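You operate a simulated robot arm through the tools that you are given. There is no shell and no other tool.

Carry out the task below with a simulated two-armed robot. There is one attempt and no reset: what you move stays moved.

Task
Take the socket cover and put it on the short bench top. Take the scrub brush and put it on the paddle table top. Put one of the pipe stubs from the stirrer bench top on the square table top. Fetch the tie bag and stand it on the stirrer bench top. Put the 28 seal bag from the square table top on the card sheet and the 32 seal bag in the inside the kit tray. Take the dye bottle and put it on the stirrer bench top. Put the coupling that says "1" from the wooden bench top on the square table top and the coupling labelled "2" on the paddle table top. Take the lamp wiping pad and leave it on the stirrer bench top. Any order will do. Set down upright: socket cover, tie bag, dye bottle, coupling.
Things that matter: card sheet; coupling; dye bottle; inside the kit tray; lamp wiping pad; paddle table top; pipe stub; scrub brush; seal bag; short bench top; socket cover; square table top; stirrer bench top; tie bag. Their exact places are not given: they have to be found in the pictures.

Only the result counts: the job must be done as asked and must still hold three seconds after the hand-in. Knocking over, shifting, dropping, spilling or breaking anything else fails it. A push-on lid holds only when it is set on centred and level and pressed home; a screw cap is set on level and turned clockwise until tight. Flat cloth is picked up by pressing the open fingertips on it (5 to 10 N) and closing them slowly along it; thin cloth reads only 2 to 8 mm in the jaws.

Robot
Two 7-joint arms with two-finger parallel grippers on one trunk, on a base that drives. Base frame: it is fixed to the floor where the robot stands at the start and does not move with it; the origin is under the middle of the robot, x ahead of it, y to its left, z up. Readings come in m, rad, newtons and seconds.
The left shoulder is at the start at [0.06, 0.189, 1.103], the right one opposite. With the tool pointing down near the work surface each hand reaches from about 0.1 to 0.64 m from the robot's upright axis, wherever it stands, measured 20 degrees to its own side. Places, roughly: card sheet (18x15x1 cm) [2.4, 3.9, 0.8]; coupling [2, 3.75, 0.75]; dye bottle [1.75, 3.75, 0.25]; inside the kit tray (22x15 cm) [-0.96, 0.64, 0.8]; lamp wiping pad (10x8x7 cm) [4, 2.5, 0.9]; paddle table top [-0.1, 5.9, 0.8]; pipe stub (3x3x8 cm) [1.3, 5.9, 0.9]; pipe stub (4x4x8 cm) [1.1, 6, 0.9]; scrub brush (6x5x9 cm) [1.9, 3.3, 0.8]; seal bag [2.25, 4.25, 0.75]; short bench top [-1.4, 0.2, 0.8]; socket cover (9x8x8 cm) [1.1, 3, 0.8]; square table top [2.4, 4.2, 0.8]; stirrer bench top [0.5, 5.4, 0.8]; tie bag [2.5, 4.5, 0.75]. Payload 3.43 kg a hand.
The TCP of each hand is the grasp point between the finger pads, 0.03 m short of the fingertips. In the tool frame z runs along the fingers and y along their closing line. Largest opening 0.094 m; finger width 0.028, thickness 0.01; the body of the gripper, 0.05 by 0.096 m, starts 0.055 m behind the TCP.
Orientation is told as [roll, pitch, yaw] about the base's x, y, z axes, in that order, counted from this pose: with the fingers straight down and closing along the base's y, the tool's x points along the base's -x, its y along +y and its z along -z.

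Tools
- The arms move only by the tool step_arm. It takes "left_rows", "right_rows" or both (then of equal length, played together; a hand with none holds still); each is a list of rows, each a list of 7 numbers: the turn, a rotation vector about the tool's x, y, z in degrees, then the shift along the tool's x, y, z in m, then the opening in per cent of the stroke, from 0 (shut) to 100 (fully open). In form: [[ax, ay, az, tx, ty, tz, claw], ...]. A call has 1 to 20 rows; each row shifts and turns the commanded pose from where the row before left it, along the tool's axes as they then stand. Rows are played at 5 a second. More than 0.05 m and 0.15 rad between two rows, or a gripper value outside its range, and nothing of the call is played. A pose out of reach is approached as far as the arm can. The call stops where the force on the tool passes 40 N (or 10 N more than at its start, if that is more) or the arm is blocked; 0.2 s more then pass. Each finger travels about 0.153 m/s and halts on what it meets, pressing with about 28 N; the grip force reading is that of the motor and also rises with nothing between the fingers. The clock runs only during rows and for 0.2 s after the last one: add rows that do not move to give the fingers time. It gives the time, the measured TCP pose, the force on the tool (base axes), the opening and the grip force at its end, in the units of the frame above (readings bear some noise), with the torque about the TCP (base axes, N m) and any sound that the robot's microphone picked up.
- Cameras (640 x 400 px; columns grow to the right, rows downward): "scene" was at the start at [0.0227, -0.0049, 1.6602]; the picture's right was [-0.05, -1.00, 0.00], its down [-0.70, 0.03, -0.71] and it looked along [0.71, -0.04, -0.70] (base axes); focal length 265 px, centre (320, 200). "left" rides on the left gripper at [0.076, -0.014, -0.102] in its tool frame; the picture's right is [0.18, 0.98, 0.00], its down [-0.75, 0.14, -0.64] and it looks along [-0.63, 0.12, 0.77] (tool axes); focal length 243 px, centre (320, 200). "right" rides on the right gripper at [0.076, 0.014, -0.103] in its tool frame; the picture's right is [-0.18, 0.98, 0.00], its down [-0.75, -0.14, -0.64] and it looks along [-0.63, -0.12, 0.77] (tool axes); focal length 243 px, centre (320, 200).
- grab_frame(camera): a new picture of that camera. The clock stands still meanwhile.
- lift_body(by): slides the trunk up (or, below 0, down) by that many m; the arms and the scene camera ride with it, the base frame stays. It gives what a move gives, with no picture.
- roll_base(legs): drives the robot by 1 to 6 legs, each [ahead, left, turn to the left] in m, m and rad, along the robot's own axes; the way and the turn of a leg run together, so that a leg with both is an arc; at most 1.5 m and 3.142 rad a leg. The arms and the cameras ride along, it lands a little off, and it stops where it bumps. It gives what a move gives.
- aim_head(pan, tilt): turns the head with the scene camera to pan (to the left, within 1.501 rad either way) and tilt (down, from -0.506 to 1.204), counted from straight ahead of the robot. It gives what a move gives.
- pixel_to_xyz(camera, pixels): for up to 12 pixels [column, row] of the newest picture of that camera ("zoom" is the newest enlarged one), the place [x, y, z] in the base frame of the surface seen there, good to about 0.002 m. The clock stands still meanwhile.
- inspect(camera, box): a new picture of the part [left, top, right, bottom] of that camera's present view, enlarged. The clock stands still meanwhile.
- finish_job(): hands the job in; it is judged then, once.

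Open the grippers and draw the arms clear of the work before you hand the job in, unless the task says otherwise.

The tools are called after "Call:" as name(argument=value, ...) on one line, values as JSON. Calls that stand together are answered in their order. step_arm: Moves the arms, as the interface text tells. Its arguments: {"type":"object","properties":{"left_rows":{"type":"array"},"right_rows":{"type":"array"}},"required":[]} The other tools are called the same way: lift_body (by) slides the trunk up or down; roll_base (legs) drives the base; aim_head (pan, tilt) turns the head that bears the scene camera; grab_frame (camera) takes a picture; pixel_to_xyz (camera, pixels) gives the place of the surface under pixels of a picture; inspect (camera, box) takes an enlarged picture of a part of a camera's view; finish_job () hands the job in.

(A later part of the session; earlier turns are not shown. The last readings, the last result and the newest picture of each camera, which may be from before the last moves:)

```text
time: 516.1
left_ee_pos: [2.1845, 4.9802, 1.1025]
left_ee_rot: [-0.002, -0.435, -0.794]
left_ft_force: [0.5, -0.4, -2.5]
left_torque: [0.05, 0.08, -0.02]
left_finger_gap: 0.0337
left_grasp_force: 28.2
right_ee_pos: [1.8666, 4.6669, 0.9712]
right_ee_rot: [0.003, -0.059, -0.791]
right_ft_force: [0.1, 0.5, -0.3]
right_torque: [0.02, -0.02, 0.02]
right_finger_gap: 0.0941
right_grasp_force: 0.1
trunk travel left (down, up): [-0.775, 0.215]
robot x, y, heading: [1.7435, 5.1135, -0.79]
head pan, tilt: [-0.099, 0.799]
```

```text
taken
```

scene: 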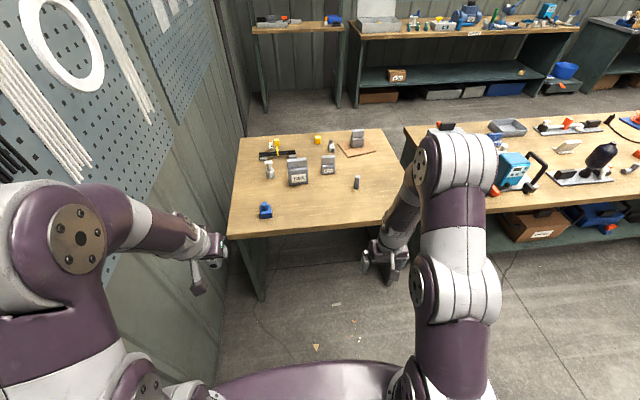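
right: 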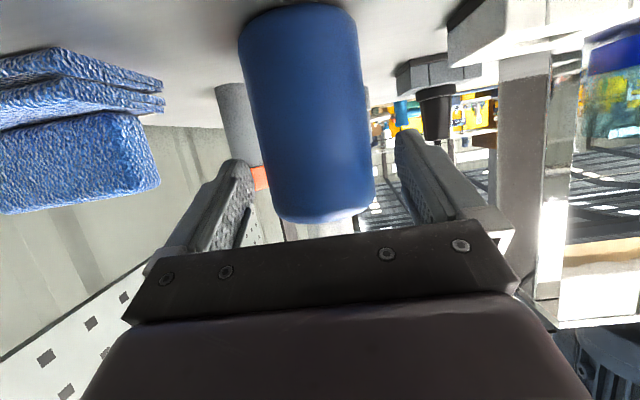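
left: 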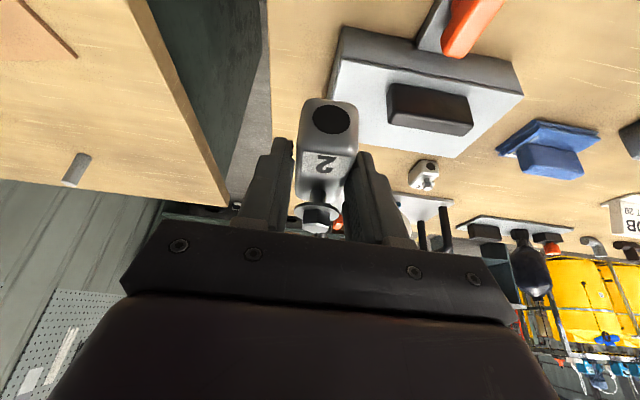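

I measure the TIES bag and level the right hand's remaining 3.4° tilt.

Call:
step_arm(right_rows=[[0, 3.4, 0, 0, 0, -0.03, 100], [0, 0, 0, 0, 0, -0.03, 100]])

Call:
inspect(camera="scene", box=[250, 120, 350, 220])

Call:
pixel_to_xyz(camera="zoom", pixels=[[300, 165], [255, 170], [350, 165], [300, 190], [265, 215], [345, 205], [260, 250], [358, 240], [300, 258], [300, 152], [440, 150], [180, 180]])

```text
time: 516.7
left_ee_pos: [2.1839, 4.9806, 1.1016]
left_ee_rot: [-0.003, -0.436, -0.793]
left_ft_force: [-0.6, -0.5, -3.8]
left_torque: [0.01, 0.03, 0.01]
left_finger_gap: 0.0338
left_grasp_force: 28.2
right_ee_pos: [1.8641, 4.6693, 1.031]
right_ee_rot: [0.004, -0.001, -0.789]
right_ft_force: [-0.2, 0.6, -0.2]
right_torque: [-0.02, -0.01, -0.01]
right_finger_gap: 0.0939
right_grasp_force: 0.1
trunk travel left (down, up): [-0.775, 0.215]
robot x, y, heading: [1.7452, 5.1164, -0.794]
head pan, tilt: [-0.099, 0.799]
```

```text
4.00 times, centred on (300, 170) of scene
```

zoom: 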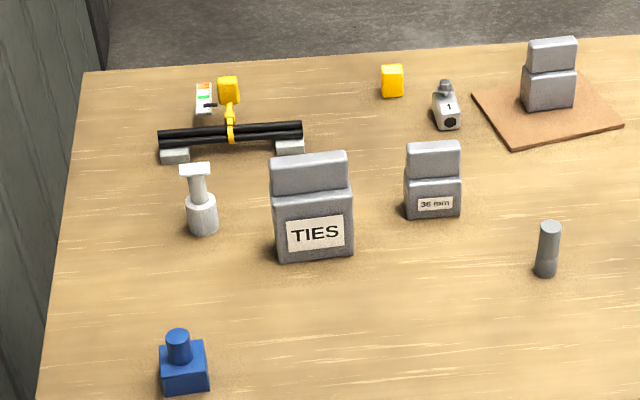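

```text
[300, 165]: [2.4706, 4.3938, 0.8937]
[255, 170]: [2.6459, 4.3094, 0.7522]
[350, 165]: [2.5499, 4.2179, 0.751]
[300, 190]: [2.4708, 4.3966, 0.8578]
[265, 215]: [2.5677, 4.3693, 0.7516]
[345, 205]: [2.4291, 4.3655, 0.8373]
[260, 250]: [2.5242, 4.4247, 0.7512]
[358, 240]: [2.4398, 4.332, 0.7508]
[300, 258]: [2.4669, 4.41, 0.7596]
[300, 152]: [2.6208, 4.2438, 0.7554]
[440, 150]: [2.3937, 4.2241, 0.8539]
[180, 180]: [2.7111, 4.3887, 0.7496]
```

The TIES bag is ~9 cm wide, so I must grip it across its thickness. I turn the right hand 90° and move closer.

Call:
step_arm(right_rows=[[0, 0, -8.18, 0, 0, -0.01, 100], [0, 0, -8.18, 0, 0, -0.01, 100], [0, 0, -8.18, 0, 0, -0.01, 100], [0, 0, -8.18, 0, 0, 0, 100], [0, 0, -8.18, 0, 0, 0, 100], [0, 0, -8.18, 0, 0, 0, 100], [0, 0, -8.18, 0, 0, 0, 100], [0, 0, -8.18, 0, 0, 0, 100], [0, 0, -8.18, 0, 0, 0, 100], [0, 0, -8.18, 0, 0, 0, 100], [0, 0, -8.18, 0, 0, 0, 100]])

Call:
roll_base(legs=[[0.4, 0.07, 0.008]])

Call:
grab_frame(camera="scene")

Call:
grab_frame(camera="right")

```text
time: 519.1
left_ee_pos: [2.1843, 4.9811, 1.102]
left_ee_rot: [-0.001, -0.435, -0.794]
left_ft_force: [0.3, -0.9, -3.1]
left_torque: [0.0, 0.01, 0.0]
left_finger_gap: 0.0337
left_grasp_force: 28.3
right_ee_pos: [1.8651, 4.6681, 1.061]
right_ee_rot: [0.0, -0.004, 0.784]
right_ft_force: [0.0, -0.9, -0.5]
right_torque: [-0.01, 0.05, 0.0]
right_finger_gap: 0.0938
right_grasp_force: 0.0
trunk travel left (down, up): [-0.775, 0.215]
robot x, y, heading: [1.7439, 5.1186, -0.793]
head pan, tilt: [-0.099, 0.799]
```

```text
time: 521.7
left_ee_pos: [2.5163, 4.7462, 1.1029]
left_ee_rot: [-0.003, -0.434, -0.789]
left_ft_force: [0.4, -1.0, -2.8]
left_torque: [0.03, 0.0, 0.0]
left_finger_gap: 0.034
left_grasp_force: 27.8
right_ee_pos: [2.1986, 4.4324, 1.0623]
right_ee_rot: [-0.001, -0.004, 0.785]
right_ft_force: [0.3, -0.1, -0.6]
right_torque: [0.02, 0.03, -0.01]
right_finger_gap: 0.094
right_grasp_force: 0.1
trunk travel left (down, up): [-0.775, 0.215]
robot x, y, heading: [2.078, 4.8802, -0.788]
head pan, tilt: [-0.099, 0.799]
```

```text
taken
```

scene: 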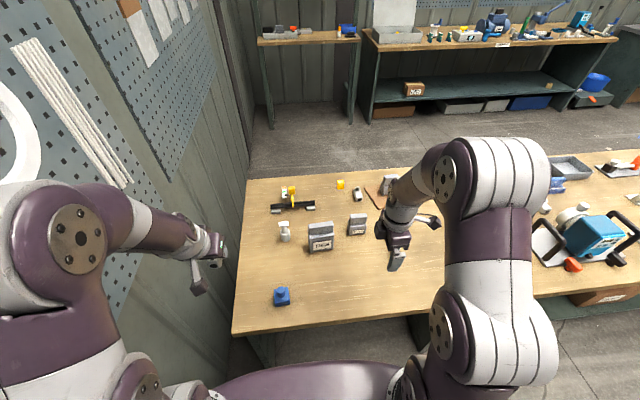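

```text
taken
```

right: 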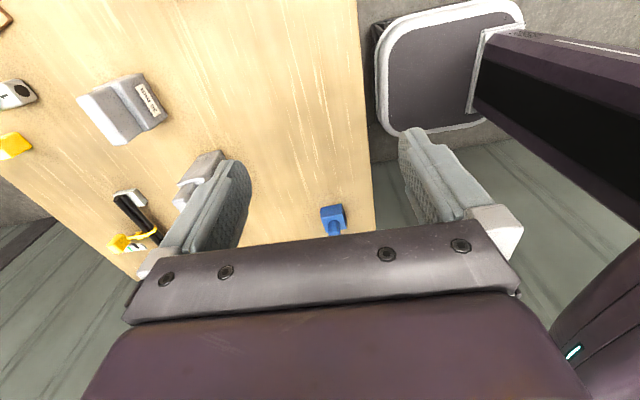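

I measure the TIES bag fin from here.

Call:
inspect(camera="scene", box=[280, 200, 370, 260])

Call:
pixel_to_xyz(camera="zoom", pixels=[[210, 150], [360, 150], [285, 145], [285, 180], [215, 185], [365, 180], [210, 230], [370, 225], [215, 310], [375, 300], [285, 160], [290, 212]])

```text
6.67 times, centred on (325, 230) of scene
```

zoom: 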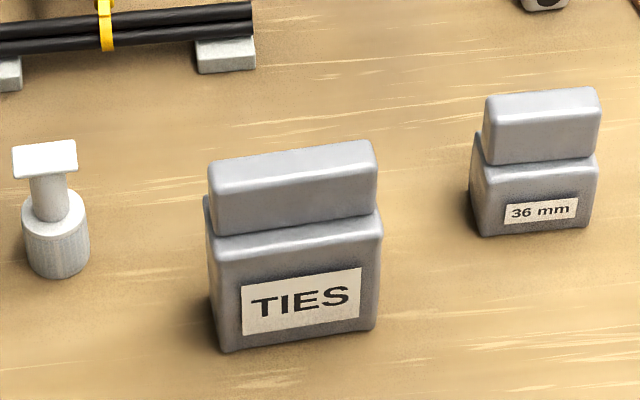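

```text
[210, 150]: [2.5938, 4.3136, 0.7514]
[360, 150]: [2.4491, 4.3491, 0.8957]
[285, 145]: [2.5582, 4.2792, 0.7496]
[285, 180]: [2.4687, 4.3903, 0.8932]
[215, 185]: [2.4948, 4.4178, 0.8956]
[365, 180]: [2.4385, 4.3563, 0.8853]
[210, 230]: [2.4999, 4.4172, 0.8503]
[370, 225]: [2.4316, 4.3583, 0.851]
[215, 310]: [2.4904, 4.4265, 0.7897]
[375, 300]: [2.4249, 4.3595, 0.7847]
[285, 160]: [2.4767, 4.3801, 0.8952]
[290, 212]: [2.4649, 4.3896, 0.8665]
```

Fin centre ≈ d 4.846, n 1.348, top z 0.896, ~2.5 cm thick. I move 6 cm closer and bring the hand above it.

Call:
roll_base(legs=[[0.06, 0, 0]])

Call:
step_arm(right_rows=[[0, 0, -2.5, 0, 0, 0.045, 100], [0, 0, 0, 0, 0, 0.045, 100], [0, 0, 0, -0.0314, -0.0343, 0, 100], [0, 0, 0, -0.0314, -0.0343, 0, 100], [0, 0, 0, -0.0314, -0.0343, 0, 100], [0, 0, 0, -0.0314, -0.0343, 0, 100], [0, 0, 0, -0.0314, -0.0343, 0, 100], [0, 0, 0, 0, 0, 0, 100]])

Call:
grab_frame(camera="right")

Call:
grab_frame(camera="scene")

```text
time: 522.6
left_ee_pos: [2.5577, 4.7056, 1.102]
left_ee_rot: [-0.002, -0.436, -0.788]
left_ft_force: [0.0, 0.5, -3.0]
left_torque: [-0.02, 0.01, 0.03]
left_finger_gap: 0.0338
left_grasp_force: 27.0
right_ee_pos: [2.24, 4.3906, 1.0623]
right_ee_rot: [-0.004, -0.003, 0.786]
right_ft_force: [-0.6, 0.2, 0.0]
right_torque: [-0.04, -0.01, -0.04]
right_finger_gap: 0.094
right_grasp_force: 0.0
trunk travel left (down, up): [-0.775, 0.215]
robot x, y, heading: [2.1188, 4.8379, -0.783]
head pan, tilt: [-0.099, 0.799]
```

```text
time: 524.4
left_ee_pos: [2.5594, 4.7038, 1.1022]
left_ee_rot: [-0.002, -0.435, -0.789]
left_ft_force: [0.1, 0.4, -3.1]
left_torque: [0.01, 0.02, 0.02]
left_finger_gap: 0.0337
left_grasp_force: 27.5
right_ee_pos: [2.474, 4.3908, 0.969]
right_ee_rot: [-0.005, -0.004, 0.83]
right_ft_force: [0.1, 1.1, -0.3]
right_torque: [-0.01, -0.02, -0.05]
right_finger_gap: 0.0944
right_grasp_force: 0.0
trunk travel left (down, up): [-0.775, 0.215]
robot x, y, heading: [2.1167, 4.841, -0.792]
head pan, tilt: [-0.099, 0.799]
```

```text
taken
```

right: 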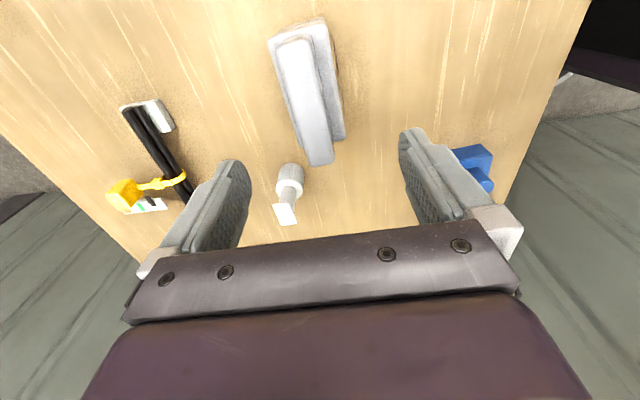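

```text
taken
```

scene: 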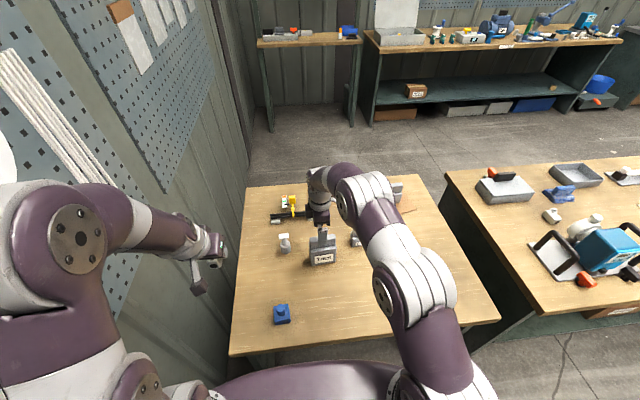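

I measure the fin top in the right camera for fine alignment.

Call:
pixel_to_xyz(camera="right", pixels=[[293, 45], [320, 155], [305, 100], [295, 100], [315, 98], [325, 60], [340, 135], [292, 190], [285, 215]])

```text
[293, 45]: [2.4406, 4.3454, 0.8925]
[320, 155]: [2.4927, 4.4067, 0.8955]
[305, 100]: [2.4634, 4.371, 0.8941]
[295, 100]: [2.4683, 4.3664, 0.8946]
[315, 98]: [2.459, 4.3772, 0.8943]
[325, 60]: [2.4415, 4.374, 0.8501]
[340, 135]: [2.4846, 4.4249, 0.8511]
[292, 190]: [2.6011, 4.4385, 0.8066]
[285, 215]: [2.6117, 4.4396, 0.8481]
```

Fin centre (2.467, 4.376), turned 49.6°. I trim, lower to TCP z≈0.885 and close.

Call:
step_arm(right_rows=[[0, 0, -2, 0.0156, -0.0048, 0, 100], [0, 0, 0, 0, 0, 0.03, 100], [0, 0, 0, 0, 0, 0.03, 100], [0, 0, 0, 0, 0, 0.024, 100], [0, 0, 0, 0, 0, 0, 100], [0, 0, 0, 0, 0, 0, 70], [0, 0, 0, 0, 0, 0, 40], [0, 0, 0, 0, 0, 0, 10], [0, 0, 0, 0, 0, 0, 10], [0, 0, 0, 0, 0, 0, 10]])

Call:
grab_frame(camera="right")

```text
time: 526.6
left_ee_pos: [2.5602, 4.7045, 1.1024]
left_ee_rot: [-0.002, -0.436, -0.789]
left_ft_force: [-0.2, -0.4, -3.2]
left_torque: [0.05, 0.02, -0.02]
left_finger_gap: 0.0335
left_grasp_force: 28.1
right_ee_pos: [2.4674, 4.3763, 0.888]
right_ee_rot: [0.0, -0.005, 0.864]
right_ft_force: [-0.9, 0.1, 1.0]
right_torque: [0.03, 0.01, 0.02]
right_finger_gap: 0.0279
right_grasp_force: 28.2
trunk travel left (down, up): [-0.775, 0.215]
robot x, y, heading: [2.1179, 4.8392, -0.792]
head pan, tilt: [-0.099, 0.799]
```

```text
taken
```

right: 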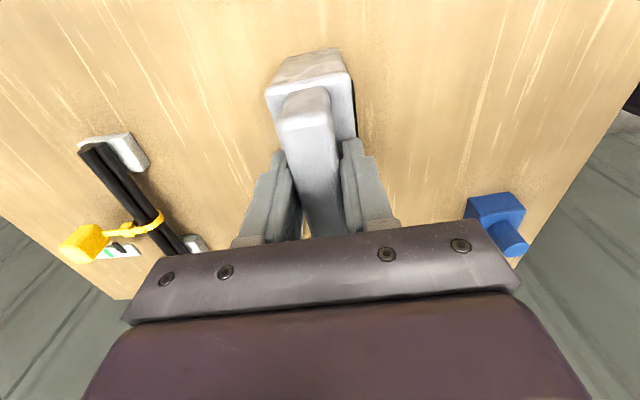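

The TIES bag is gripped (27.9 mm). I lift and draw it back.

Call:
step_arm(right_rows=[[0, 0, 0, 0, 0, -0.02, 10], [0, 0, 0, 0, 0, -0.04, 10], [0, 0, 0, 0, 0, -0.045, 10], [0, 0, 0, 0, 0, -0.045, 10], [0, 0, 0, 0, 0.045, -0.01, 10], [0, 0, 0, 0, 0.045, 0, 10], [0, 0, 0, 0.01, 0.045, 0, 10], [0, 0, 0, 0.01, 0.045, 0, 10]])

Call:
grab_frame(camera="right")

Call:
roll_base(legs=[[-0.48, 0, 0], [0, 0, 3.14]])

Call:
aim_head(pan=-0.3, tilt=0.8)

Call:
grab_frame(camera="scene")

```text
time: 528.4
left_ee_pos: [2.557, 4.7058, 1.1035]
left_ee_rot: [-0.003, -0.435, -0.79]
left_ft_force: [-0.8, -0.3, -2.4]
left_torque: [0.0, 0.04, -0.01]
left_finger_gap: 0.0339
left_grasp_force: 28.6
right_ee_pos: [2.3115, 4.4812, 1.0461]
right_ee_rot: [-0.004, -0.004, 0.863]
right_ft_force: [0.2, 0.8, -2.5]
right_torque: [-0.03, 0.01, 0.01]
right_finger_gap: 0.0283
right_grasp_force: 27.8
right hand out of reach, approached as far as the arm can: row 4
trunk travel left (down, up): [-0.775, 0.215]
robot x, y, heading: [2.1164, 4.8398, -0.785]
head pan, tilt: [-0.099, 0.799]
```

```text
taken
```

right: 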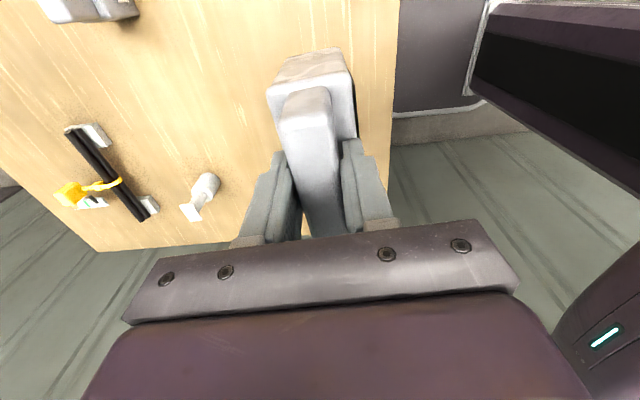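

```text
time: 533.6
left_ee_pos: [2.2138, 5.3055, 1.1012]
left_ee_rot: [-0.002, -0.421, -0.219]
left_ft_force: [-8.5, -15.8, 3.5]
left_torque: [1.29, -0.63, 0.26]
left_finger_gap: 0.0297
left_grasp_force: 27.9
right_ee_pos: [2.1365, 4.9876, 1.0451]
right_ee_rot: [-0.002, -0.009, 1.446]
right_ft_force: [0.2, -0.3, -2.4]
right_torque: [-0.03, -0.01, -0.01]
right_finger_gap: 0.028
right_grasp_force: 27.9
trunk travel left (down, up): [-0.775, 0.215]
robot x, y, heading: [1.7789, 5.1802, -0.203]
head pan, tilt: [-0.099, 0.799]
stopped in leg 2: the force on the tool passed its limit at 101 N (the readings are from after the stop); the commanded pose is now the measured one
```

```text
time: 534.4
left_ee_pos: [2.2142, 5.3056, 1.1021]
left_ee_rot: [-0.003, -0.424, -0.219]
left_ft_force: [-10.7, -21.9, 0.5]
left_torque: [1.51, -0.68, 0.29]
left_finger_gap: 0.0299
left_grasp_force: 28.0
right_ee_pos: [2.1368, 4.9862, 1.0446]
right_ee_rot: [-0.004, -0.009, 1.448]
right_ft_force: [0.1, -0.8, -0.9]
right_torque: [-0.01, -0.01, -0.02]
right_finger_gap: 0.0282
right_grasp_force: 27.8
trunk travel left (down, up): [-0.775, 0.215]
robot x, y, heading: [1.7827, 5.1814, -0.204]
head pan, tilt: [-0.3, 0.799]
```

```text
taken
```

scene: 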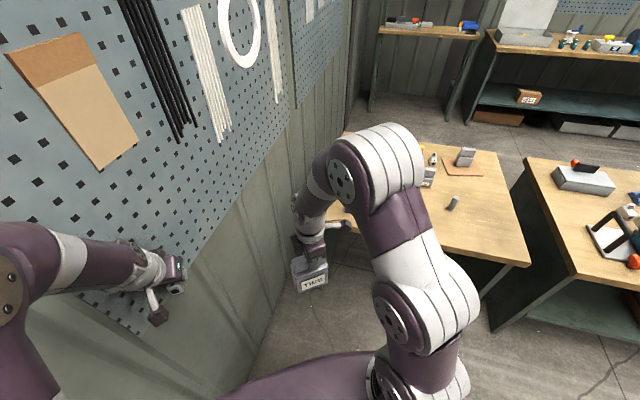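

Turning left swung the left hand into the wall at d≈5.33 — I should have turned to the other side. I turn back right and check the coupling in the left hand.

Call:
roll_base(legs=[[0, 0, -0.58]])

Call:
grab_frame(camera="left")

Call:
grab_frame(camera="scene")

```text
time: 536.4
left_ee_pos: [2.2145, 5.0475, 1.099]
left_ee_rot: [-0.006, -0.424, -0.799]
left_ft_force: [0.0, 0.2, -3.9]
left_torque: [0.01, 0.0, 0.02]
left_finger_gap: 0.0298
left_grasp_force: 28.2
right_ee_pos: [1.9748, 4.8245, 1.0451]
right_ee_rot: [-0.002, -0.002, 0.866]
right_ft_force: [-0.7, 0.4, -1.8]
right_torque: [0.01, 0.0, 0.0]
right_finger_gap: 0.0281
right_grasp_force: 27.6
trunk travel left (down, up): [-0.775, 0.215]
robot x, y, heading: [1.7762, 5.1841, -0.791]
head pan, tilt: [-0.3, 0.799]
```

```text
taken
```

left: 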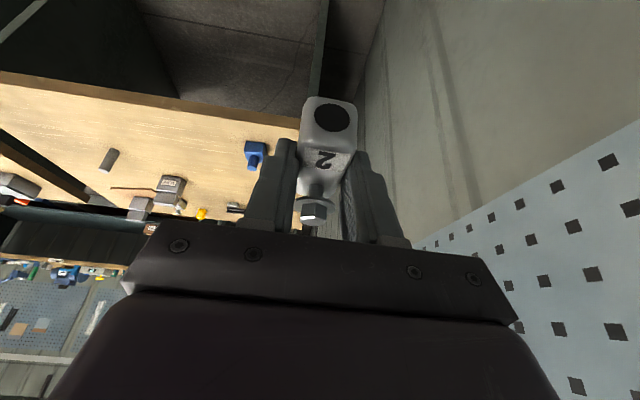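

```text
taken
```

scene: 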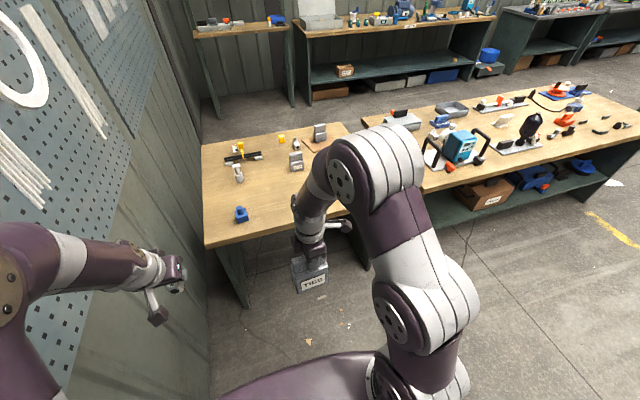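

The coupling is still held, slightly re-seated. I move away from the wall first, then turn round and come back along the stirrer bench.

Call:
roll_base(legs=[[0, -0.6, 0], [0, 0, -3.14], [0, -0.58, 0]])

Call:
lift_body(by=0.15)

Call:
aim_head(pan=-0.3, tilt=0.8)

Call:
grab_frame(camera="scene")

```text
time: 549.8
left_ee_pos: [1.3015, 5.3061, 1.1006]
left_ee_rot: [-0.006, -0.421, 2.401]
left_ft_force: [-0.2, -0.1, -3.4]
left_torque: [-0.02, -0.01, 0.01]
left_finger_gap: 0.0294
left_grasp_force: 28.0
right_ee_pos: [1.5302, 5.5434, 1.0446]
right_ee_rot: [-0.001, -0.003, -2.22]
right_ft_force: [-0.2, 1.0, -1.2]
right_torque: [0.01, -0.06, 0.02]
right_finger_gap: 0.0281
right_grasp_force: 27.6
trunk travel left (down, up): [-0.775, 0.215]
robot x, y, heading: [1.7435, 5.1954, 2.411]
head pan, tilt: [-0.3, 0.799]
```

```text
time: 551.6
left_ee_pos: [1.3023, 5.3058, 1.2491]
left_ee_rot: [-0.004, -0.421, 2.402]
left_ft_force: [-0.1, 0.3, -4.4]
left_torque: [-0.04, 0.0, -0.02]
left_finger_gap: 0.0298
left_grasp_force: 28.3
right_ee_pos: [1.5297, 5.5431, 1.195]
right_ee_rot: [-0.002, -0.003, -2.222]
right_ft_force: [0.6, 0.9, -2.7]
right_torque: [-0.03, -0.01, -0.02]
right_finger_gap: 0.0282
right_grasp_force: 28.0
trunk travel left (down, up): [-0.925, 0.065]
robot x, y, heading: [1.7479, 5.1966, 2.413]
head pan, tilt: [-0.3, 0.799]
```

```text
time: 552.2
left_ee_pos: [1.3025, 5.3062, 1.2488]
left_ee_rot: [-0.005, -0.421, 2.401]
left_ft_force: [0.0, 0.3, -3.0]
left_torque: [-0.05, 0.0, -0.02]
left_finger_gap: 0.0297
left_grasp_force: 28.0
right_ee_pos: [1.5307, 5.5436, 1.1951]
right_ee_rot: [-0.002, -0.003, -2.22]
right_ft_force: [-0.4, -0.1, -1.0]
right_torque: [-0.02, 0.01, 0.06]
right_finger_gap: 0.0278
right_grasp_force: 28.2
trunk travel left (down, up): [-0.925, 0.065]
robot x, y, heading: [1.7497, 5.1976, 2.412]
head pan, tilt: [-0.3, 0.799]
```

```text
taken
```

scene: 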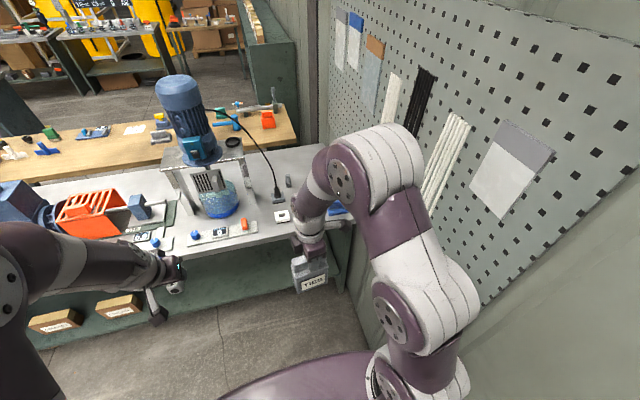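

I straighten, align the bag with the bench, and shift the arm right first so it won't pass over the dye bottle.

Call:
roll_base(legs=[[0, 0, -0.056]])

Call:
step_arm(right_rows=[[0, 0, 4.6, 0, 0, 0, 10], [0, 0, 0, 0.045, 0, 0, 10], [0, 0, 0, 0.045, 0, 0, 10], [0, 0, 0, 0.045, 0, 0, 10], [0, 0, 0, 0.045, 0, 0, 10], [0, 0, 0, 0, 0, 0, 10]])

Call:
grab_frame(camera="scene")

```text
time: 553.0
left_ee_pos: [1.3083, 5.3293, 1.249]
left_ee_rot: [-0.007, -0.421, 2.344]
left_ft_force: [0.1, -0.3, -3.2]
left_torque: [-0.04, -0.03, 0.0]
left_finger_gap: 0.0299
left_grasp_force: 28.0
right_ee_pos: [1.5486, 5.554, 1.195]
right_ee_rot: [-0.001, -0.004, -2.275]
right_ft_force: [-0.5, 0.4, -1.9]
right_torque: [0.04, -0.03, 0.01]
right_finger_gap: 0.0281
right_grasp_force: 27.9
trunk travel left (down, up): [-0.925, 0.065]
robot x, y, heading: [1.7459, 5.1974, 2.358]
head pan, tilt: [-0.3, 0.799]
```

```text
time: 554.4
left_ee_pos: [1.3087, 5.3305, 1.25]
left_ee_rot: [-0.006, -0.42, 2.346]
left_ft_force: [-0.1, 0.4, -4.2]
left_torque: [-0.02, -0.03, 0.01]
left_finger_gap: 0.0299
left_grasp_force: 28.1
right_ee_pos: [1.6777, 5.6822, 1.1946]
right_ee_rot: [-0.002, -0.003, -2.354]
right_ft_force: [0.4, -1.1, -1.7]
right_torque: [0.02, -0.01, -0.01]
right_finger_gap: 0.028
right_grasp_force: 28.3
trunk travel left (down, up): [-0.925, 0.065]
robot x, y, heading: [1.7449, 5.2005, 2.355]
head pan, tilt: [-0.3, 0.799]
```

```text
taken
```

scene: 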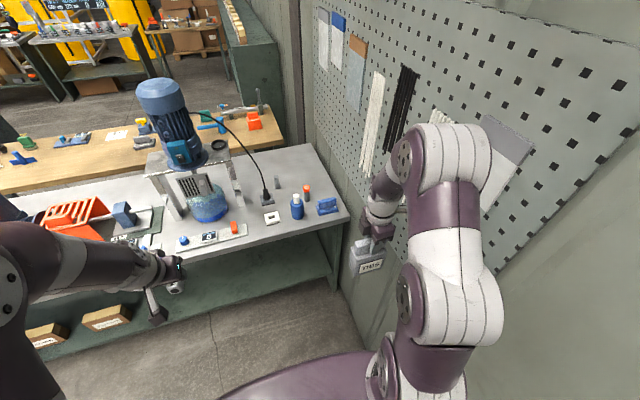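

Before I move ahead, the left hand must stay clear of the tall mixer, so I swing it 0.16 m to my left.

Call:
step_arm(left_rows=[[0, 0, 0, 0, 0.04, 0, 5], [0, 0, 0, 0, 0.04, 0, 5], [0, 0, 0, 0, 0.04, 0, 5], [0, 0, 0, 0, 0.04, 0, 5], [0, 0, 0, 0, 0, 0, 5]])

Call:
roll_base(legs=[[0.3, 0, 0]])

Call:
grab_frame(camera="scene")

Call:
grab_frame(camera="right")

```text
time: 555.6
left_ee_pos: [1.1963, 5.2168, 1.2485]
left_ee_rot: [-0.008, -0.421, 2.346]
left_ft_force: [0.6, 0.0, -4.1]
left_torque: [-0.04, -0.02, -0.03]
left_finger_gap: 0.0298
left_grasp_force: 27.5
right_ee_pos: [1.6774, 5.6812, 1.1948]
right_ee_rot: [-0.002, -0.004, -2.354]
right_ft_force: [-0.7, 0.2, -2.8]
right_torque: [0.01, -0.04, 0.0]
right_finger_gap: 0.0282
right_grasp_force: 27.6
trunk travel left (down, up): [-0.925, 0.065]
robot x, y, heading: [1.7429, 5.2005, 2.357]
head pan, tilt: [-0.3, 0.799]
```

```text
time: 557.6
left_ee_pos: [0.9837, 5.4292, 1.2487]
left_ee_rot: [-0.004, -0.422, 2.347]
left_ft_force: [-0.8, -0.1, -3.2]
left_torque: [-0.02, -0.01, 0.02]
left_finger_gap: 0.0296
left_grasp_force: 28.3
right_ee_pos: [1.4634, 5.8924, 1.1953]
right_ee_rot: [-0.004, -0.004, -2.355]
right_ft_force: [-0.4, -1.2, -2.2]
right_torque: [0.03, -0.02, 0.0]
right_finger_gap: 0.0279
right_grasp_force: 28.4
trunk travel left (down, up): [-0.925, 0.065]
robot x, y, heading: [1.5326, 5.411, 2.356]
head pan, tilt: [-0.3, 0.799]
```

```text
taken
```

scene: 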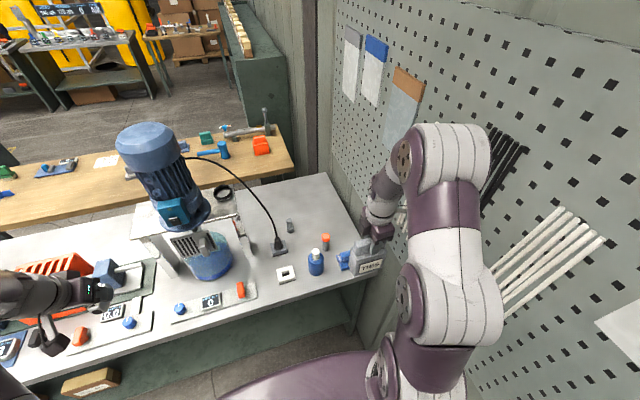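

```text
taken
```

right: 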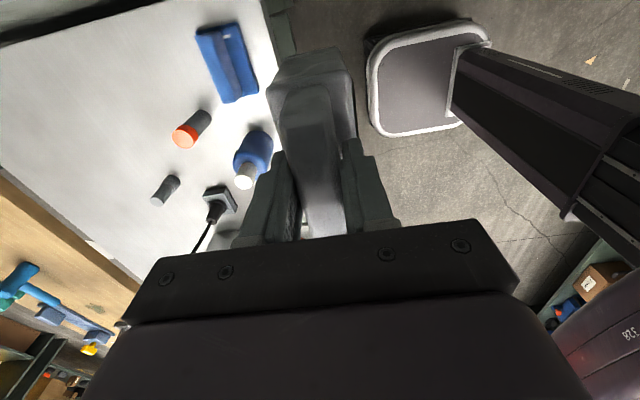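

The corner behind the pad is free. I move another 0.15 m ahead, then extend the arm.

Call:
roll_base(legs=[[0.15, 0, 0]])

Call:
step_arm(right_rows=[[0, 0, 0, 0.003, -0.042, 0.01, 10], [0, 0, 0, 0.003, -0.042, 0.01, 10], [0, 0, 0, 0.003, -0.042, 0.01, 10], [0, 0, 0, 0.003, -0.042, 0.01, 10], [0, 0, 0, 0, 0, 0, 10]])

Call:
grab_frame(camera="scene")

Call:
grab_frame(camera="right")

```text
time: 559.0
left_ee_pos: [0.8786, 5.534, 1.2478]
left_ee_rot: [-0.007, -0.423, 2.347]
left_ft_force: [0.4, 0.6, -3.0]
left_torque: [-0.01, -0.01, -0.02]
left_finger_gap: 0.0298
left_grasp_force: 28.1
right_ee_pos: [1.359, 5.9968, 1.1954]
right_ee_rot: [-0.003, -0.004, -2.355]
right_ft_force: [-0.1, 1.1, -2.4]
right_torque: [0.0, 0.02, 0.01]
right_finger_gap: 0.0283
right_grasp_force: 28.0
trunk travel left (down, up): [-0.925, 0.065]
robot x, y, heading: [1.4289, 5.5155, 2.357]
head pan, tilt: [-0.3, 0.799]
```

```text
time: 560.2
left_ee_pos: [0.8778, 5.5343, 1.2477]
left_ee_rot: [-0.007, -0.422, 2.349]
left_ft_force: [-0.5, 0.2, -3.4]
left_torque: [0.01, -0.03, -0.02]
left_finger_gap: 0.0299
left_grasp_force: 28.5
right_ee_pos: [1.247, 6.1252, 1.1564]
right_ee_rot: [-0.002, -0.003, -2.355]
right_ft_force: [-0.5, -0.5, -1.4]
right_torque: [0.03, 0.03, 0.03]
right_finger_gap: 0.0281
right_grasp_force: 28.3
trunk travel left (down, up): [-0.925, 0.065]
robot x, y, heading: [1.4242, 5.5158, 2.359]
head pan, tilt: [-0.3, 0.799]
```

```text
taken
```

scene: 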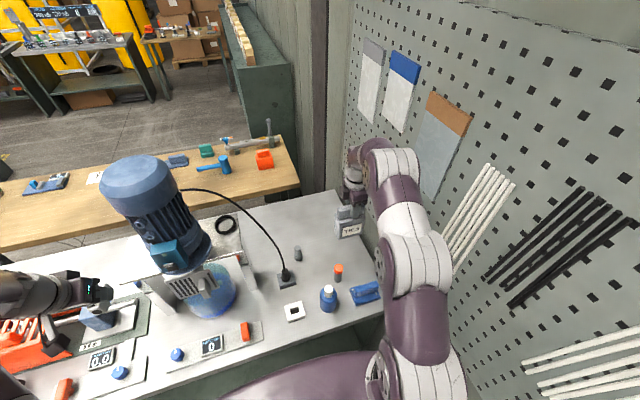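

```text
taken
```

right: 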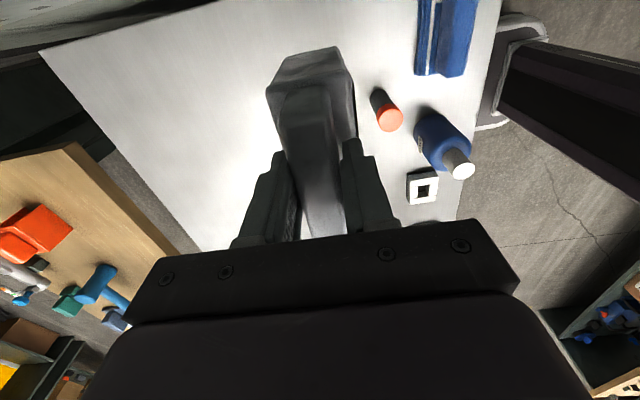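

The bag is over the free rear corner (d≈5.21, n≈3.45). I lower it to 1–2 cm above the top.

Call:
step_arm(right_rows=[[0, 0, 0, 0, 0, 0.04, 10], [0, 0, 0, 0, 0, 0.04, 10], [0, 0, 0, 0, 0, 0.04, 10], [0, 0, 0, 0, 0, 0.03, 10], [0, 0, 0, 0, 0, 0, 10]])

Call:
inspect(camera="scene", box=[250, 140, 450, 320])

Call:
grab_frame(camera="right")

```text
time: 561.4
left_ee_pos: [0.8776, 5.5344, 1.2483]
left_ee_rot: [-0.008, -0.421, 2.347]
left_ft_force: [0.6, -1.0, -3.0]
left_torque: [-0.03, -0.02, 0.01]
left_finger_gap: 0.0298
left_grasp_force: 28.7
right_ee_pos: [1.2448, 6.1252, 1.0044]
right_ee_rot: [-0.002, -0.003, -2.354]
right_ft_force: [0.4, -0.3, -1.6]
right_torque: [0.03, 0.0, -0.02]
right_finger_gap: 0.0283
right_grasp_force: 28.3
trunk travel left (down, up): [-0.925, 0.065]
robot x, y, heading: [1.4254, 5.5171, 2.36]
head pan, tilt: [-0.3, 0.799]
```

```text
2.22 times, centred on (350, 230) of scene
```

zoom: 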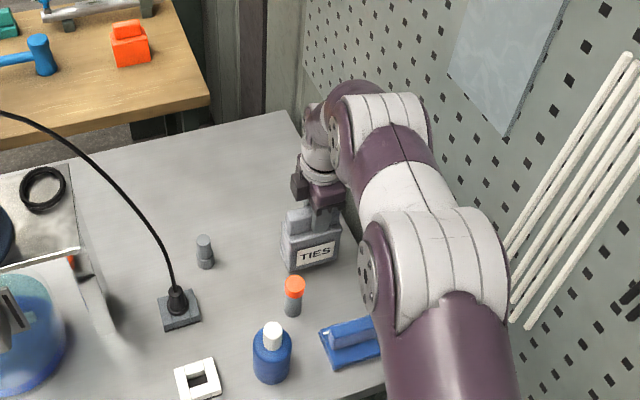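

```text
taken
```

right: 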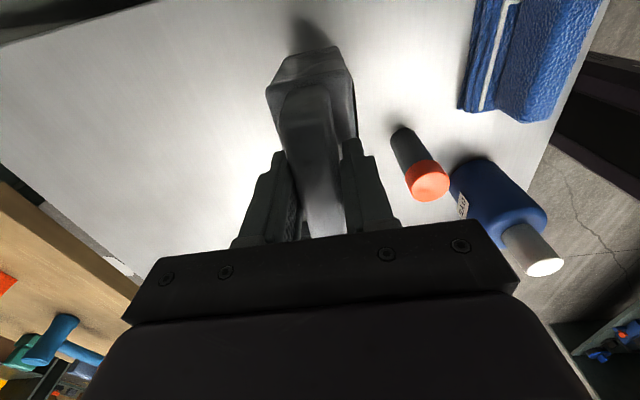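

The bag is clear of everything. I lower gently to contact (expected TCP z≈0.989).

Call:
step_arm(right_rows=[[0, 0, 0, 0, 0, 0.008, 10], [0, 0, 0, 0, 0, 0.004, 10], [0, 0, 0, 0, 0, 0.002, 10], [0, 0, 0, 0, 0, 0, 10]])

Call:
step_arm(right_rows=[[0, 0, 0, 0, 0, 0.002, 10], [0, 0, 0, 0, 0, 0, 10]])

```text
time: 562.4
left_ee_pos: [0.8767, 5.5349, 1.2475]
left_ee_rot: [-0.003, -0.42, 2.345]
left_ft_force: [-0.2, 0.2, -2.7]
left_torque: [-0.04, -0.02, -0.02]
left_finger_gap: 0.0298
left_grasp_force: 28.2
right_ee_pos: [1.2453, 6.1256, 0.9901]
right_ee_rot: [-0.002, -0.003, -2.356]
right_ft_force: [-0.9, -0.2, -2.6]
right_torque: [-0.01, -0.01, 0.0]
right_finger_gap: 0.0281
right_grasp_force: 28.4
trunk travel left (down, up): [-0.925, 0.065]
robot x, y, heading: [1.4271, 5.515, 2.356]
head pan, tilt: [-0.3, 0.799]
```

```text
time: 563.0
left_ee_pos: [0.8773, 5.535, 1.2478]
left_ee_rot: [-0.008, -0.421, 2.348]
left_ft_force: [-0.9, 0.8, -2.8]
left_torque: [-0.04, -0.07, 0.0]
left_finger_gap: 0.0296
left_grasp_force: 27.9
right_ee_pos: [1.2464, 6.1248, 0.9885]
right_ee_rot: [-0.001, -0.003, -2.354]
right_ft_force: [-0.8, -0.9, -0.2]
right_torque: [-0.1, 0.03, 0.02]
right_finger_gap: 0.0281
right_grasp_force: 27.7
trunk travel left (down, up): [-0.925, 0.065]
robot x, y, heading: [1.4274, 5.5137, 2.358]
head pan, tilt: [-0.3, 0.799]
```

Just touching. One more millimetre, then open and lift.

Call:
step_arm(right_rows=[[0, 0, 0, 0, 0, 0.0012, 10], [0, 0, 0, 0, 0, 0, 40], [0, 0, 0, 0, 0, 0, 65], [0, 0, 0, 0, 0, 0, 65], [0, 0, 0, 0, 0, -0.03, 65], [0, 0, 0, 0, 0, -0.045, 65], [0, 0, 0, 0, 0, -0.045, 65], [0, 0, 0, 0, 0, -0.03, 65], [0, 0, 0, -0.005, 0.045, 0, 65], [0, 0, 0, -0.005, 0.045, 0, 80], [0, 0, 0, -0.005, 0.045, 0, 100], [0, 0, 0, -0.005, 0.045, 0, 100], [0, 0, 0, -0.005, 0.045, 0, 100]])

Call:
inspect(camera="scene", box=[230, 140, 430, 320])

```text
time: 565.8
left_ee_pos: [0.8779, 5.5321, 1.2485]
left_ee_rot: [-0.007, -0.423, 2.347]
left_ft_force: [1.6, -0.1, -4.2]
left_torque: [0.01, -0.05, 0.02]
left_finger_gap: 0.0296
left_grasp_force: 28.4
right_ee_pos: [1.3918, 5.9458, 1.1378]
right_ee_rot: [-0.004, -0.004, -2.355]
right_ft_force: [0.3, 0.3, 0.2]
right_torque: [0.04, 0.0, 0.01]
right_finger_gap: 0.0939
right_grasp_force: 0.0
trunk travel left (down, up): [-0.925, 0.065]
robot x, y, heading: [1.4301, 5.5203, 2.357]
head pan, tilt: [-0.3, 0.799]
```

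```text
2.22 times, centred on (330, 230) of scene
```

zoom: 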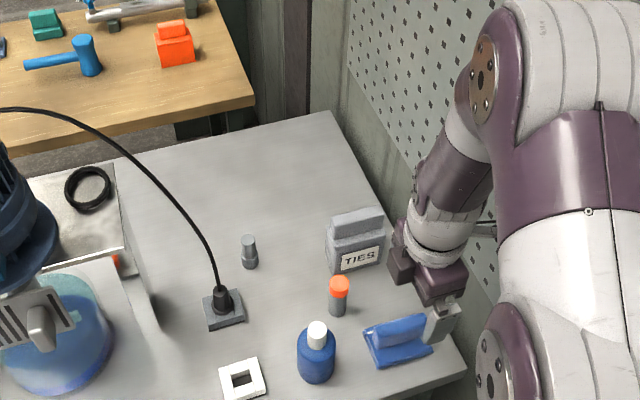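

The TIES bag stands. I back away, return the right hand to neutral, lower the trunk by 0.15 m and travel to the passage toward the paddle table.

Call:
roll_base(legs=[[-0.45, 0, 0]])

Call:
step_arm(left_rows=[[0, 0, 0, 0, -0.04, 0, 5], [0, 0, 0, 0, -0.04, 0, 5], [0, 0, 0, 0, -0.04, 0, 5], [0, 0, 0, 0, -0.03, 0, 5], [0, 0, 0, 0, 0, 0, 5], [0, 0, 0, 0, 0, 0, 5], [0, 0, 0, 0, 0, 0, 5], [0, 0, 0, 0, 0, 0, 5], [0, 0, 0, 0, 0, 0, 5], [0, 0, 0, 0, 0, 0, 5], [0, 0, 0, 0, 0, 0, 5]], right_rows=[[0, 0, 8.18, -0.01, 0, 0, 100], [0, 0, 8.18, -0.01, 0, 0, 100], [0, 0, 8.18, 0, 0, 0, 100], [0, 0, 8.18, 0, 0, 0, 100], [0, 0, 8.18, 0, 0, 0, 100], [0, 0, 8.18, 0, 0, 0, 100], [0, 0, 8.18, 0, 0, 0, 100], [0, 0, 8.18, 0, 0, 0, 100], [0, 0, 8.18, 0, 0, 0, 100], [0, 0, 8.18, 0, 0, 0, 100], [0, 0, 8.18, 0, 0, 0, 100]])

Call:
lift_body(by=-0.15)

Call:
roll_base(legs=[[0, 1.15, 0], [0, 1.15, 0]])

```text
time: 568.5
left_ee_pos: [1.1966, 5.2182, 1.247]
left_ee_rot: [-0.007, -0.421, 2.346]
left_ft_force: [-0.6, 0.0, -4.0]
left_torque: [-0.06, -0.02, -0.04]
left_finger_gap: 0.0298
left_grasp_force: 27.9
right_ee_pos: [1.7078, 5.6309, 1.1375]
right_ee_rot: [0.0, -0.002, -2.354]
right_ft_force: [-0.2, 0.0, 0.8]
right_torque: [-0.02, -0.01, -0.01]
right_finger_gap: 0.0939
right_grasp_force: 0.1
trunk travel left (down, up): [-0.925, 0.065]
robot x, y, heading: [1.7477, 5.1975, 2.356]
head pan, tilt: [-0.3, 0.799]
```

```text
time: 570.9
left_ee_pos: [1.3048, 5.3191, 1.2504]
left_ee_rot: [-0.007, -0.422, 2.348]
left_ft_force: [-0.9, -0.1, -3.7]
left_torque: [-0.02, -0.01, 0.02]
left_finger_gap: 0.0297
left_grasp_force: 27.8
right_ee_pos: [1.6944, 5.6171, 1.1371]
right_ee_rot: [0.003, -0.001, 2.356]
right_ft_force: [-0.3, 0.3, 0.2]
right_torque: [0.01, 0.02, 0.0]
right_finger_gap: 0.0941
right_grasp_force: 0.1
trunk travel left (down, up): [-0.925, 0.065]
robot x, y, heading: [1.7448, 5.1941, 2.357]
head pan, tilt: [-0.3, 0.799]
```

```text
time: 572.7
left_ee_pos: [1.306, 5.3196, 1.1008]
left_ee_rot: [-0.007, -0.42, 2.344]
left_ft_force: [0.2, 0.3, -3.7]
left_torque: [-0.05, 0.02, -0.03]
left_finger_gap: 0.0297
left_grasp_force: 27.8
right_ee_pos: [1.6944, 5.6159, 0.9871]
right_ee_rot: [0.003, -0.001, 2.358]
right_ft_force: [0.4, 0.4, 0.2]
right_torque: [0.01, -0.02, -0.01]
right_finger_gap: 0.0941
right_grasp_force: 0.2
trunk travel left (down, up): [-0.775, 0.215]
robot x, y, heading: [1.744, 5.1963, 2.355]
head pan, tilt: [-0.3, 0.799]
```

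```text
time: 584.1
left_ee_pos: [-0.3271, 3.6637, 1.1008]
left_ee_rot: [-0.005, -0.42, 2.348]
left_ft_force: [0.8, -0.1, -3.5]
left_torque: [-0.06, -0.06, 0.01]
left_finger_gap: 0.0295
left_grasp_force: 28.1
right_ee_pos: [0.0599, 3.9612, 0.9858]
right_ee_rot: [0.003, -0.002, 2.361]
right_ft_force: [0.3, -0.1, -0.2]
right_torque: [-0.01, -0.02, 0.02]
right_finger_gap: 0.094
right_grasp_force: 0.0
trunk travel left (down, up): [-0.775, 0.215]
robot x, y, heading: [0.1117, 3.5443, 2.36]
head pan, tilt: [-0.3, 0.799]
```

Aligned at d≈2.585. I drive ahead through the passage to the area behind the paddle table.

Call:
roll_base(legs=[[1.3, 0, -0.002], [1.3, 0, 0]])

```text
time: 596.7
left_ee_pos: [-2.1362, 5.5031, 1.1015]
left_ee_rot: [-0.007, -0.42, 2.322]
left_ft_force: [0.1, -0.3, -2.4]
left_torque: [-0.01, -0.03, -0.01]
left_finger_gap: 0.0297
left_grasp_force: 28.3
right_ee_pos: [-1.7388, 5.7911, 0.9848]
right_ee_rot: [0.004, -0.001, 2.335]
right_ft_force: [-1.0, 0.4, 1.0]
right_torque: [-0.02, -0.01, 0.01]
right_finger_gap: 0.0939
right_grasp_force: 0.1
trunk travel left (down, up): [-0.775, 0.215]
robot x, y, heading: [-1.7013, 5.3732, 2.337]
head pan, tilt: [-0.3, 0.799]
```

I turn to face the paddle table and strafe to d≈3.58.

Call:
roll_base(legs=[[0, 0, -3.122], [0, 0.98, 0]])

Call:
step_arm(right_rows=[[0, 0, 0, 0, 0, -0.04, 100], [0, 0, 0, 0, 0, -0.04, 100]])

Call:
aim_head(pan=0.2, tilt=0.8)

Call:
grab_frame(camera="scene")

```text
time: 609.0
left_ee_pos: [-0.5842, 5.9955, 1.1006]
left_ee_rot: [-0.006, -0.421, -0.745]
left_ft_force: [1.0, -1.0, -3.7]
left_torque: [0.06, 0.03, 0.01]
left_finger_gap: 0.0299
left_grasp_force: 28.3
right_ee_pos: [-0.9589, 5.68, 0.986]
right_ee_rot: [0.003, 0.0, -0.735]
right_ft_force: [0.6, -0.5, 0.0]
right_torque: [-0.01, -0.02, -0.05]
right_finger_gap: 0.0942
right_grasp_force: 0.1
trunk travel left (down, up): [-0.775, 0.215]
robot x, y, heading: [-1.0327, 6.0981, -0.738]
head pan, tilt: [-0.3, 0.799]
```

```text
time: 609.6
left_ee_pos: [-0.5842, 5.9971, 1.1008]
left_ee_rot: [-0.007, -0.422, -0.746]
left_ft_force: [0.8, 0.6, -3.2]
left_torque: [0.02, 0.02, -0.02]
left_finger_gap: 0.0297
left_grasp_force: 28.4
right_ee_pos: [-0.9593, 5.6819, 1.0669]
right_ee_rot: [0.005, -0.003, -0.734]
right_ft_force: [0.3, 0.4, -0.4]
right_torque: [-0.01, 0.03, -0.03]
right_finger_gap: 0.0939
right_grasp_force: 0.1
trunk travel left (down, up): [-0.775, 0.215]
robot x, y, heading: [-1.0303, 6.0952, -0.736]
head pan, tilt: [-0.3, 0.799]
```

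```text
time: 610.5
left_ee_pos: [-0.5844, 5.9965, 1.1012]
left_ee_rot: [-0.005, -0.421, -0.743]
left_ft_force: [0.2, -0.2, -4.1]
left_torque: [0.03, 0.02, 0.0]
left_finger_gap: 0.0297
left_grasp_force: 28.6
right_ee_pos: [-0.96, 5.6803, 1.0649]
right_ee_rot: [0.003, -0.001, -0.733]
right_ft_force: [-0.3, -0.5, -0.3]
right_torque: [0.0, 0.01, -0.01]
right_finger_gap: 0.094
right_grasp_force: 0.1
trunk travel left (down, up): [-0.775, 0.215]
robot x, y, heading: [-1.0303, 6.0951, -0.739]
head pan, tilt: [0.201, 0.799]
```

```text
taken
```

scene: 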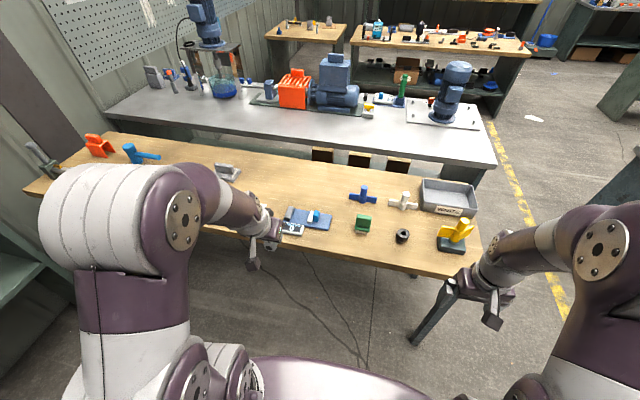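

I measure the free patch between the blue board and blue tap, e.g. around (310,190).

Call:
pixel_to_xyz(camera="scene", pixels=[[320, 195], [300, 190], [330, 200], [310, 205], [350, 192], [335, 215], [270, 185], [285, 200]])

Call:
roll_base(legs=[[0, 0, -0.046], [0.2, 0, 0]])

```text
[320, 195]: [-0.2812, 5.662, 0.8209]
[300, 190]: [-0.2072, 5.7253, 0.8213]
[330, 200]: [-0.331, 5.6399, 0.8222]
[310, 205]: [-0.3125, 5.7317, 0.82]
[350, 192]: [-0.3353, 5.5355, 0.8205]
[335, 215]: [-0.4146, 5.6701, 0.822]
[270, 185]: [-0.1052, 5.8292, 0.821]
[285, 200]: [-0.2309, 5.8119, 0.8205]
```

```text
time: 612.5
left_ee_pos: [-0.4481, 5.837, 1.1014]
left_ee_rot: [-0.006, -0.421, -0.788]
left_ft_force: [0.1, 0.2, -2.9]
left_torque: [0.02, 0.06, 0.01]
left_finger_gap: 0.0298
left_grasp_force: 28.4
right_ee_pos: [-0.8361, 5.5385, 1.0664]
right_ee_rot: [0.005, -0.001, -0.775]
right_ft_force: [0.3, 0.3, 0.3]
right_torque: [0.03, 0.0, -0.04]
right_finger_gap: 0.094
right_grasp_force: 0.0
trunk travel left (down, up): [-0.775, 0.215]
robot x, y, heading: [-0.8896, 5.9577, -0.776]
head pan, tilt: [0.201, 0.799]
```

I extend the left hand to d≈3.80, n≈4.23 and lower to about 2 cm above the table.

Call:
step_arm(left_rows=[[0, 0, 0, -0.0391, -0.0022, 0.0175, 5], [0, 0, 0, -0.0391, -0.0022, 0.0175, 5], [0, 0, 0, -0.0391, -0.0022, 0.0175, 5], [0, 0, 0, -0.0391, -0.0022, 0.0175, 5], [0, 0, 0, -0.0391, -0.0022, 0.0175, 5], [0, 0, 0, 0.015, 0, 0.0335, 5], [0, 0, 0, 0.015, 0, 0.0335, 5], [0, 0, 0, 0.015, 0, 0.0335, 5], [0, 0, 0, 0.015, 0, 0.0335, 5], [0, 0, 0, 0.015, 0, 0.0335, 5], [0, 0, 0, 0.015, 0, 0.0335, 5], [0, 0, 0, 0, 0, 0, 5]])

Call:
grab_frame(camera="left")

Call:
grab_frame(camera="scene")

Call:
inspect(camera="scene", box=[270, 200, 400, 300])

```text
time: 615.1
left_ee_pos: [-0.3074, 5.6765, 0.8785]
left_ee_rot: [-0.008, -0.42, -0.788]
left_ft_force: [0.1, 0.2, -2.8]
left_torque: [0.0, 0.04, -0.01]
left_finger_gap: 0.0297
left_grasp_force: 27.9
right_ee_pos: [-0.8354, 5.5383, 1.0671]
right_ee_rot: [0.003, -0.001, -0.777]
right_ft_force: [-1.0, -0.3, -0.2]
right_torque: [-0.02, 0.03, -0.03]
right_finger_gap: 0.0939
right_grasp_force: 0.0
trunk travel left (down, up): [-0.775, 0.215]
robot x, y, heading: [-0.8896, 5.9541, -0.776]
head pan, tilt: [0.201, 0.799]
```

```text
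taken
```

left: 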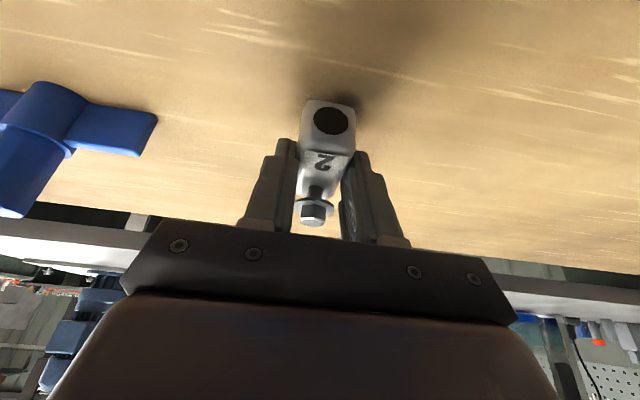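

```text
taken
```

scene: 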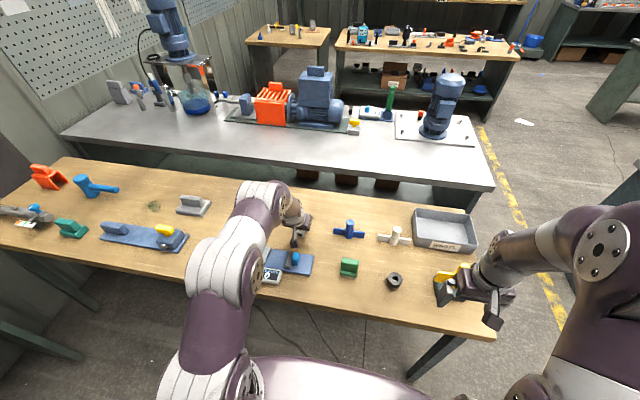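

```text
4.00 times, centred on (335, 250) of scene
```

zoom: 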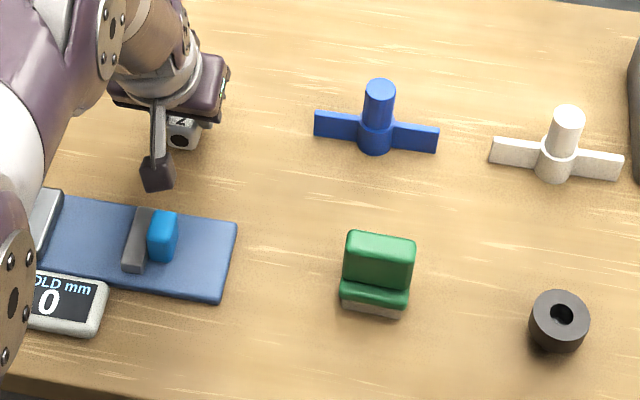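

I check the height of the blue knob that lies near the wrist camera before lowering.

Call:
pixel_to_xyz(camera="zoom", pixels=[[165, 220], [140, 225], [158, 175], [155, 120], [180, 140], [200, 260]])

```text
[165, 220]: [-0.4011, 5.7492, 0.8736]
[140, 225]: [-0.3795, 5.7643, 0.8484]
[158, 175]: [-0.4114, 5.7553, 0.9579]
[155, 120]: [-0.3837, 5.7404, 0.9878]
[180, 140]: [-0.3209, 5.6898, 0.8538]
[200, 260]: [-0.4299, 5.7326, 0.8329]
```

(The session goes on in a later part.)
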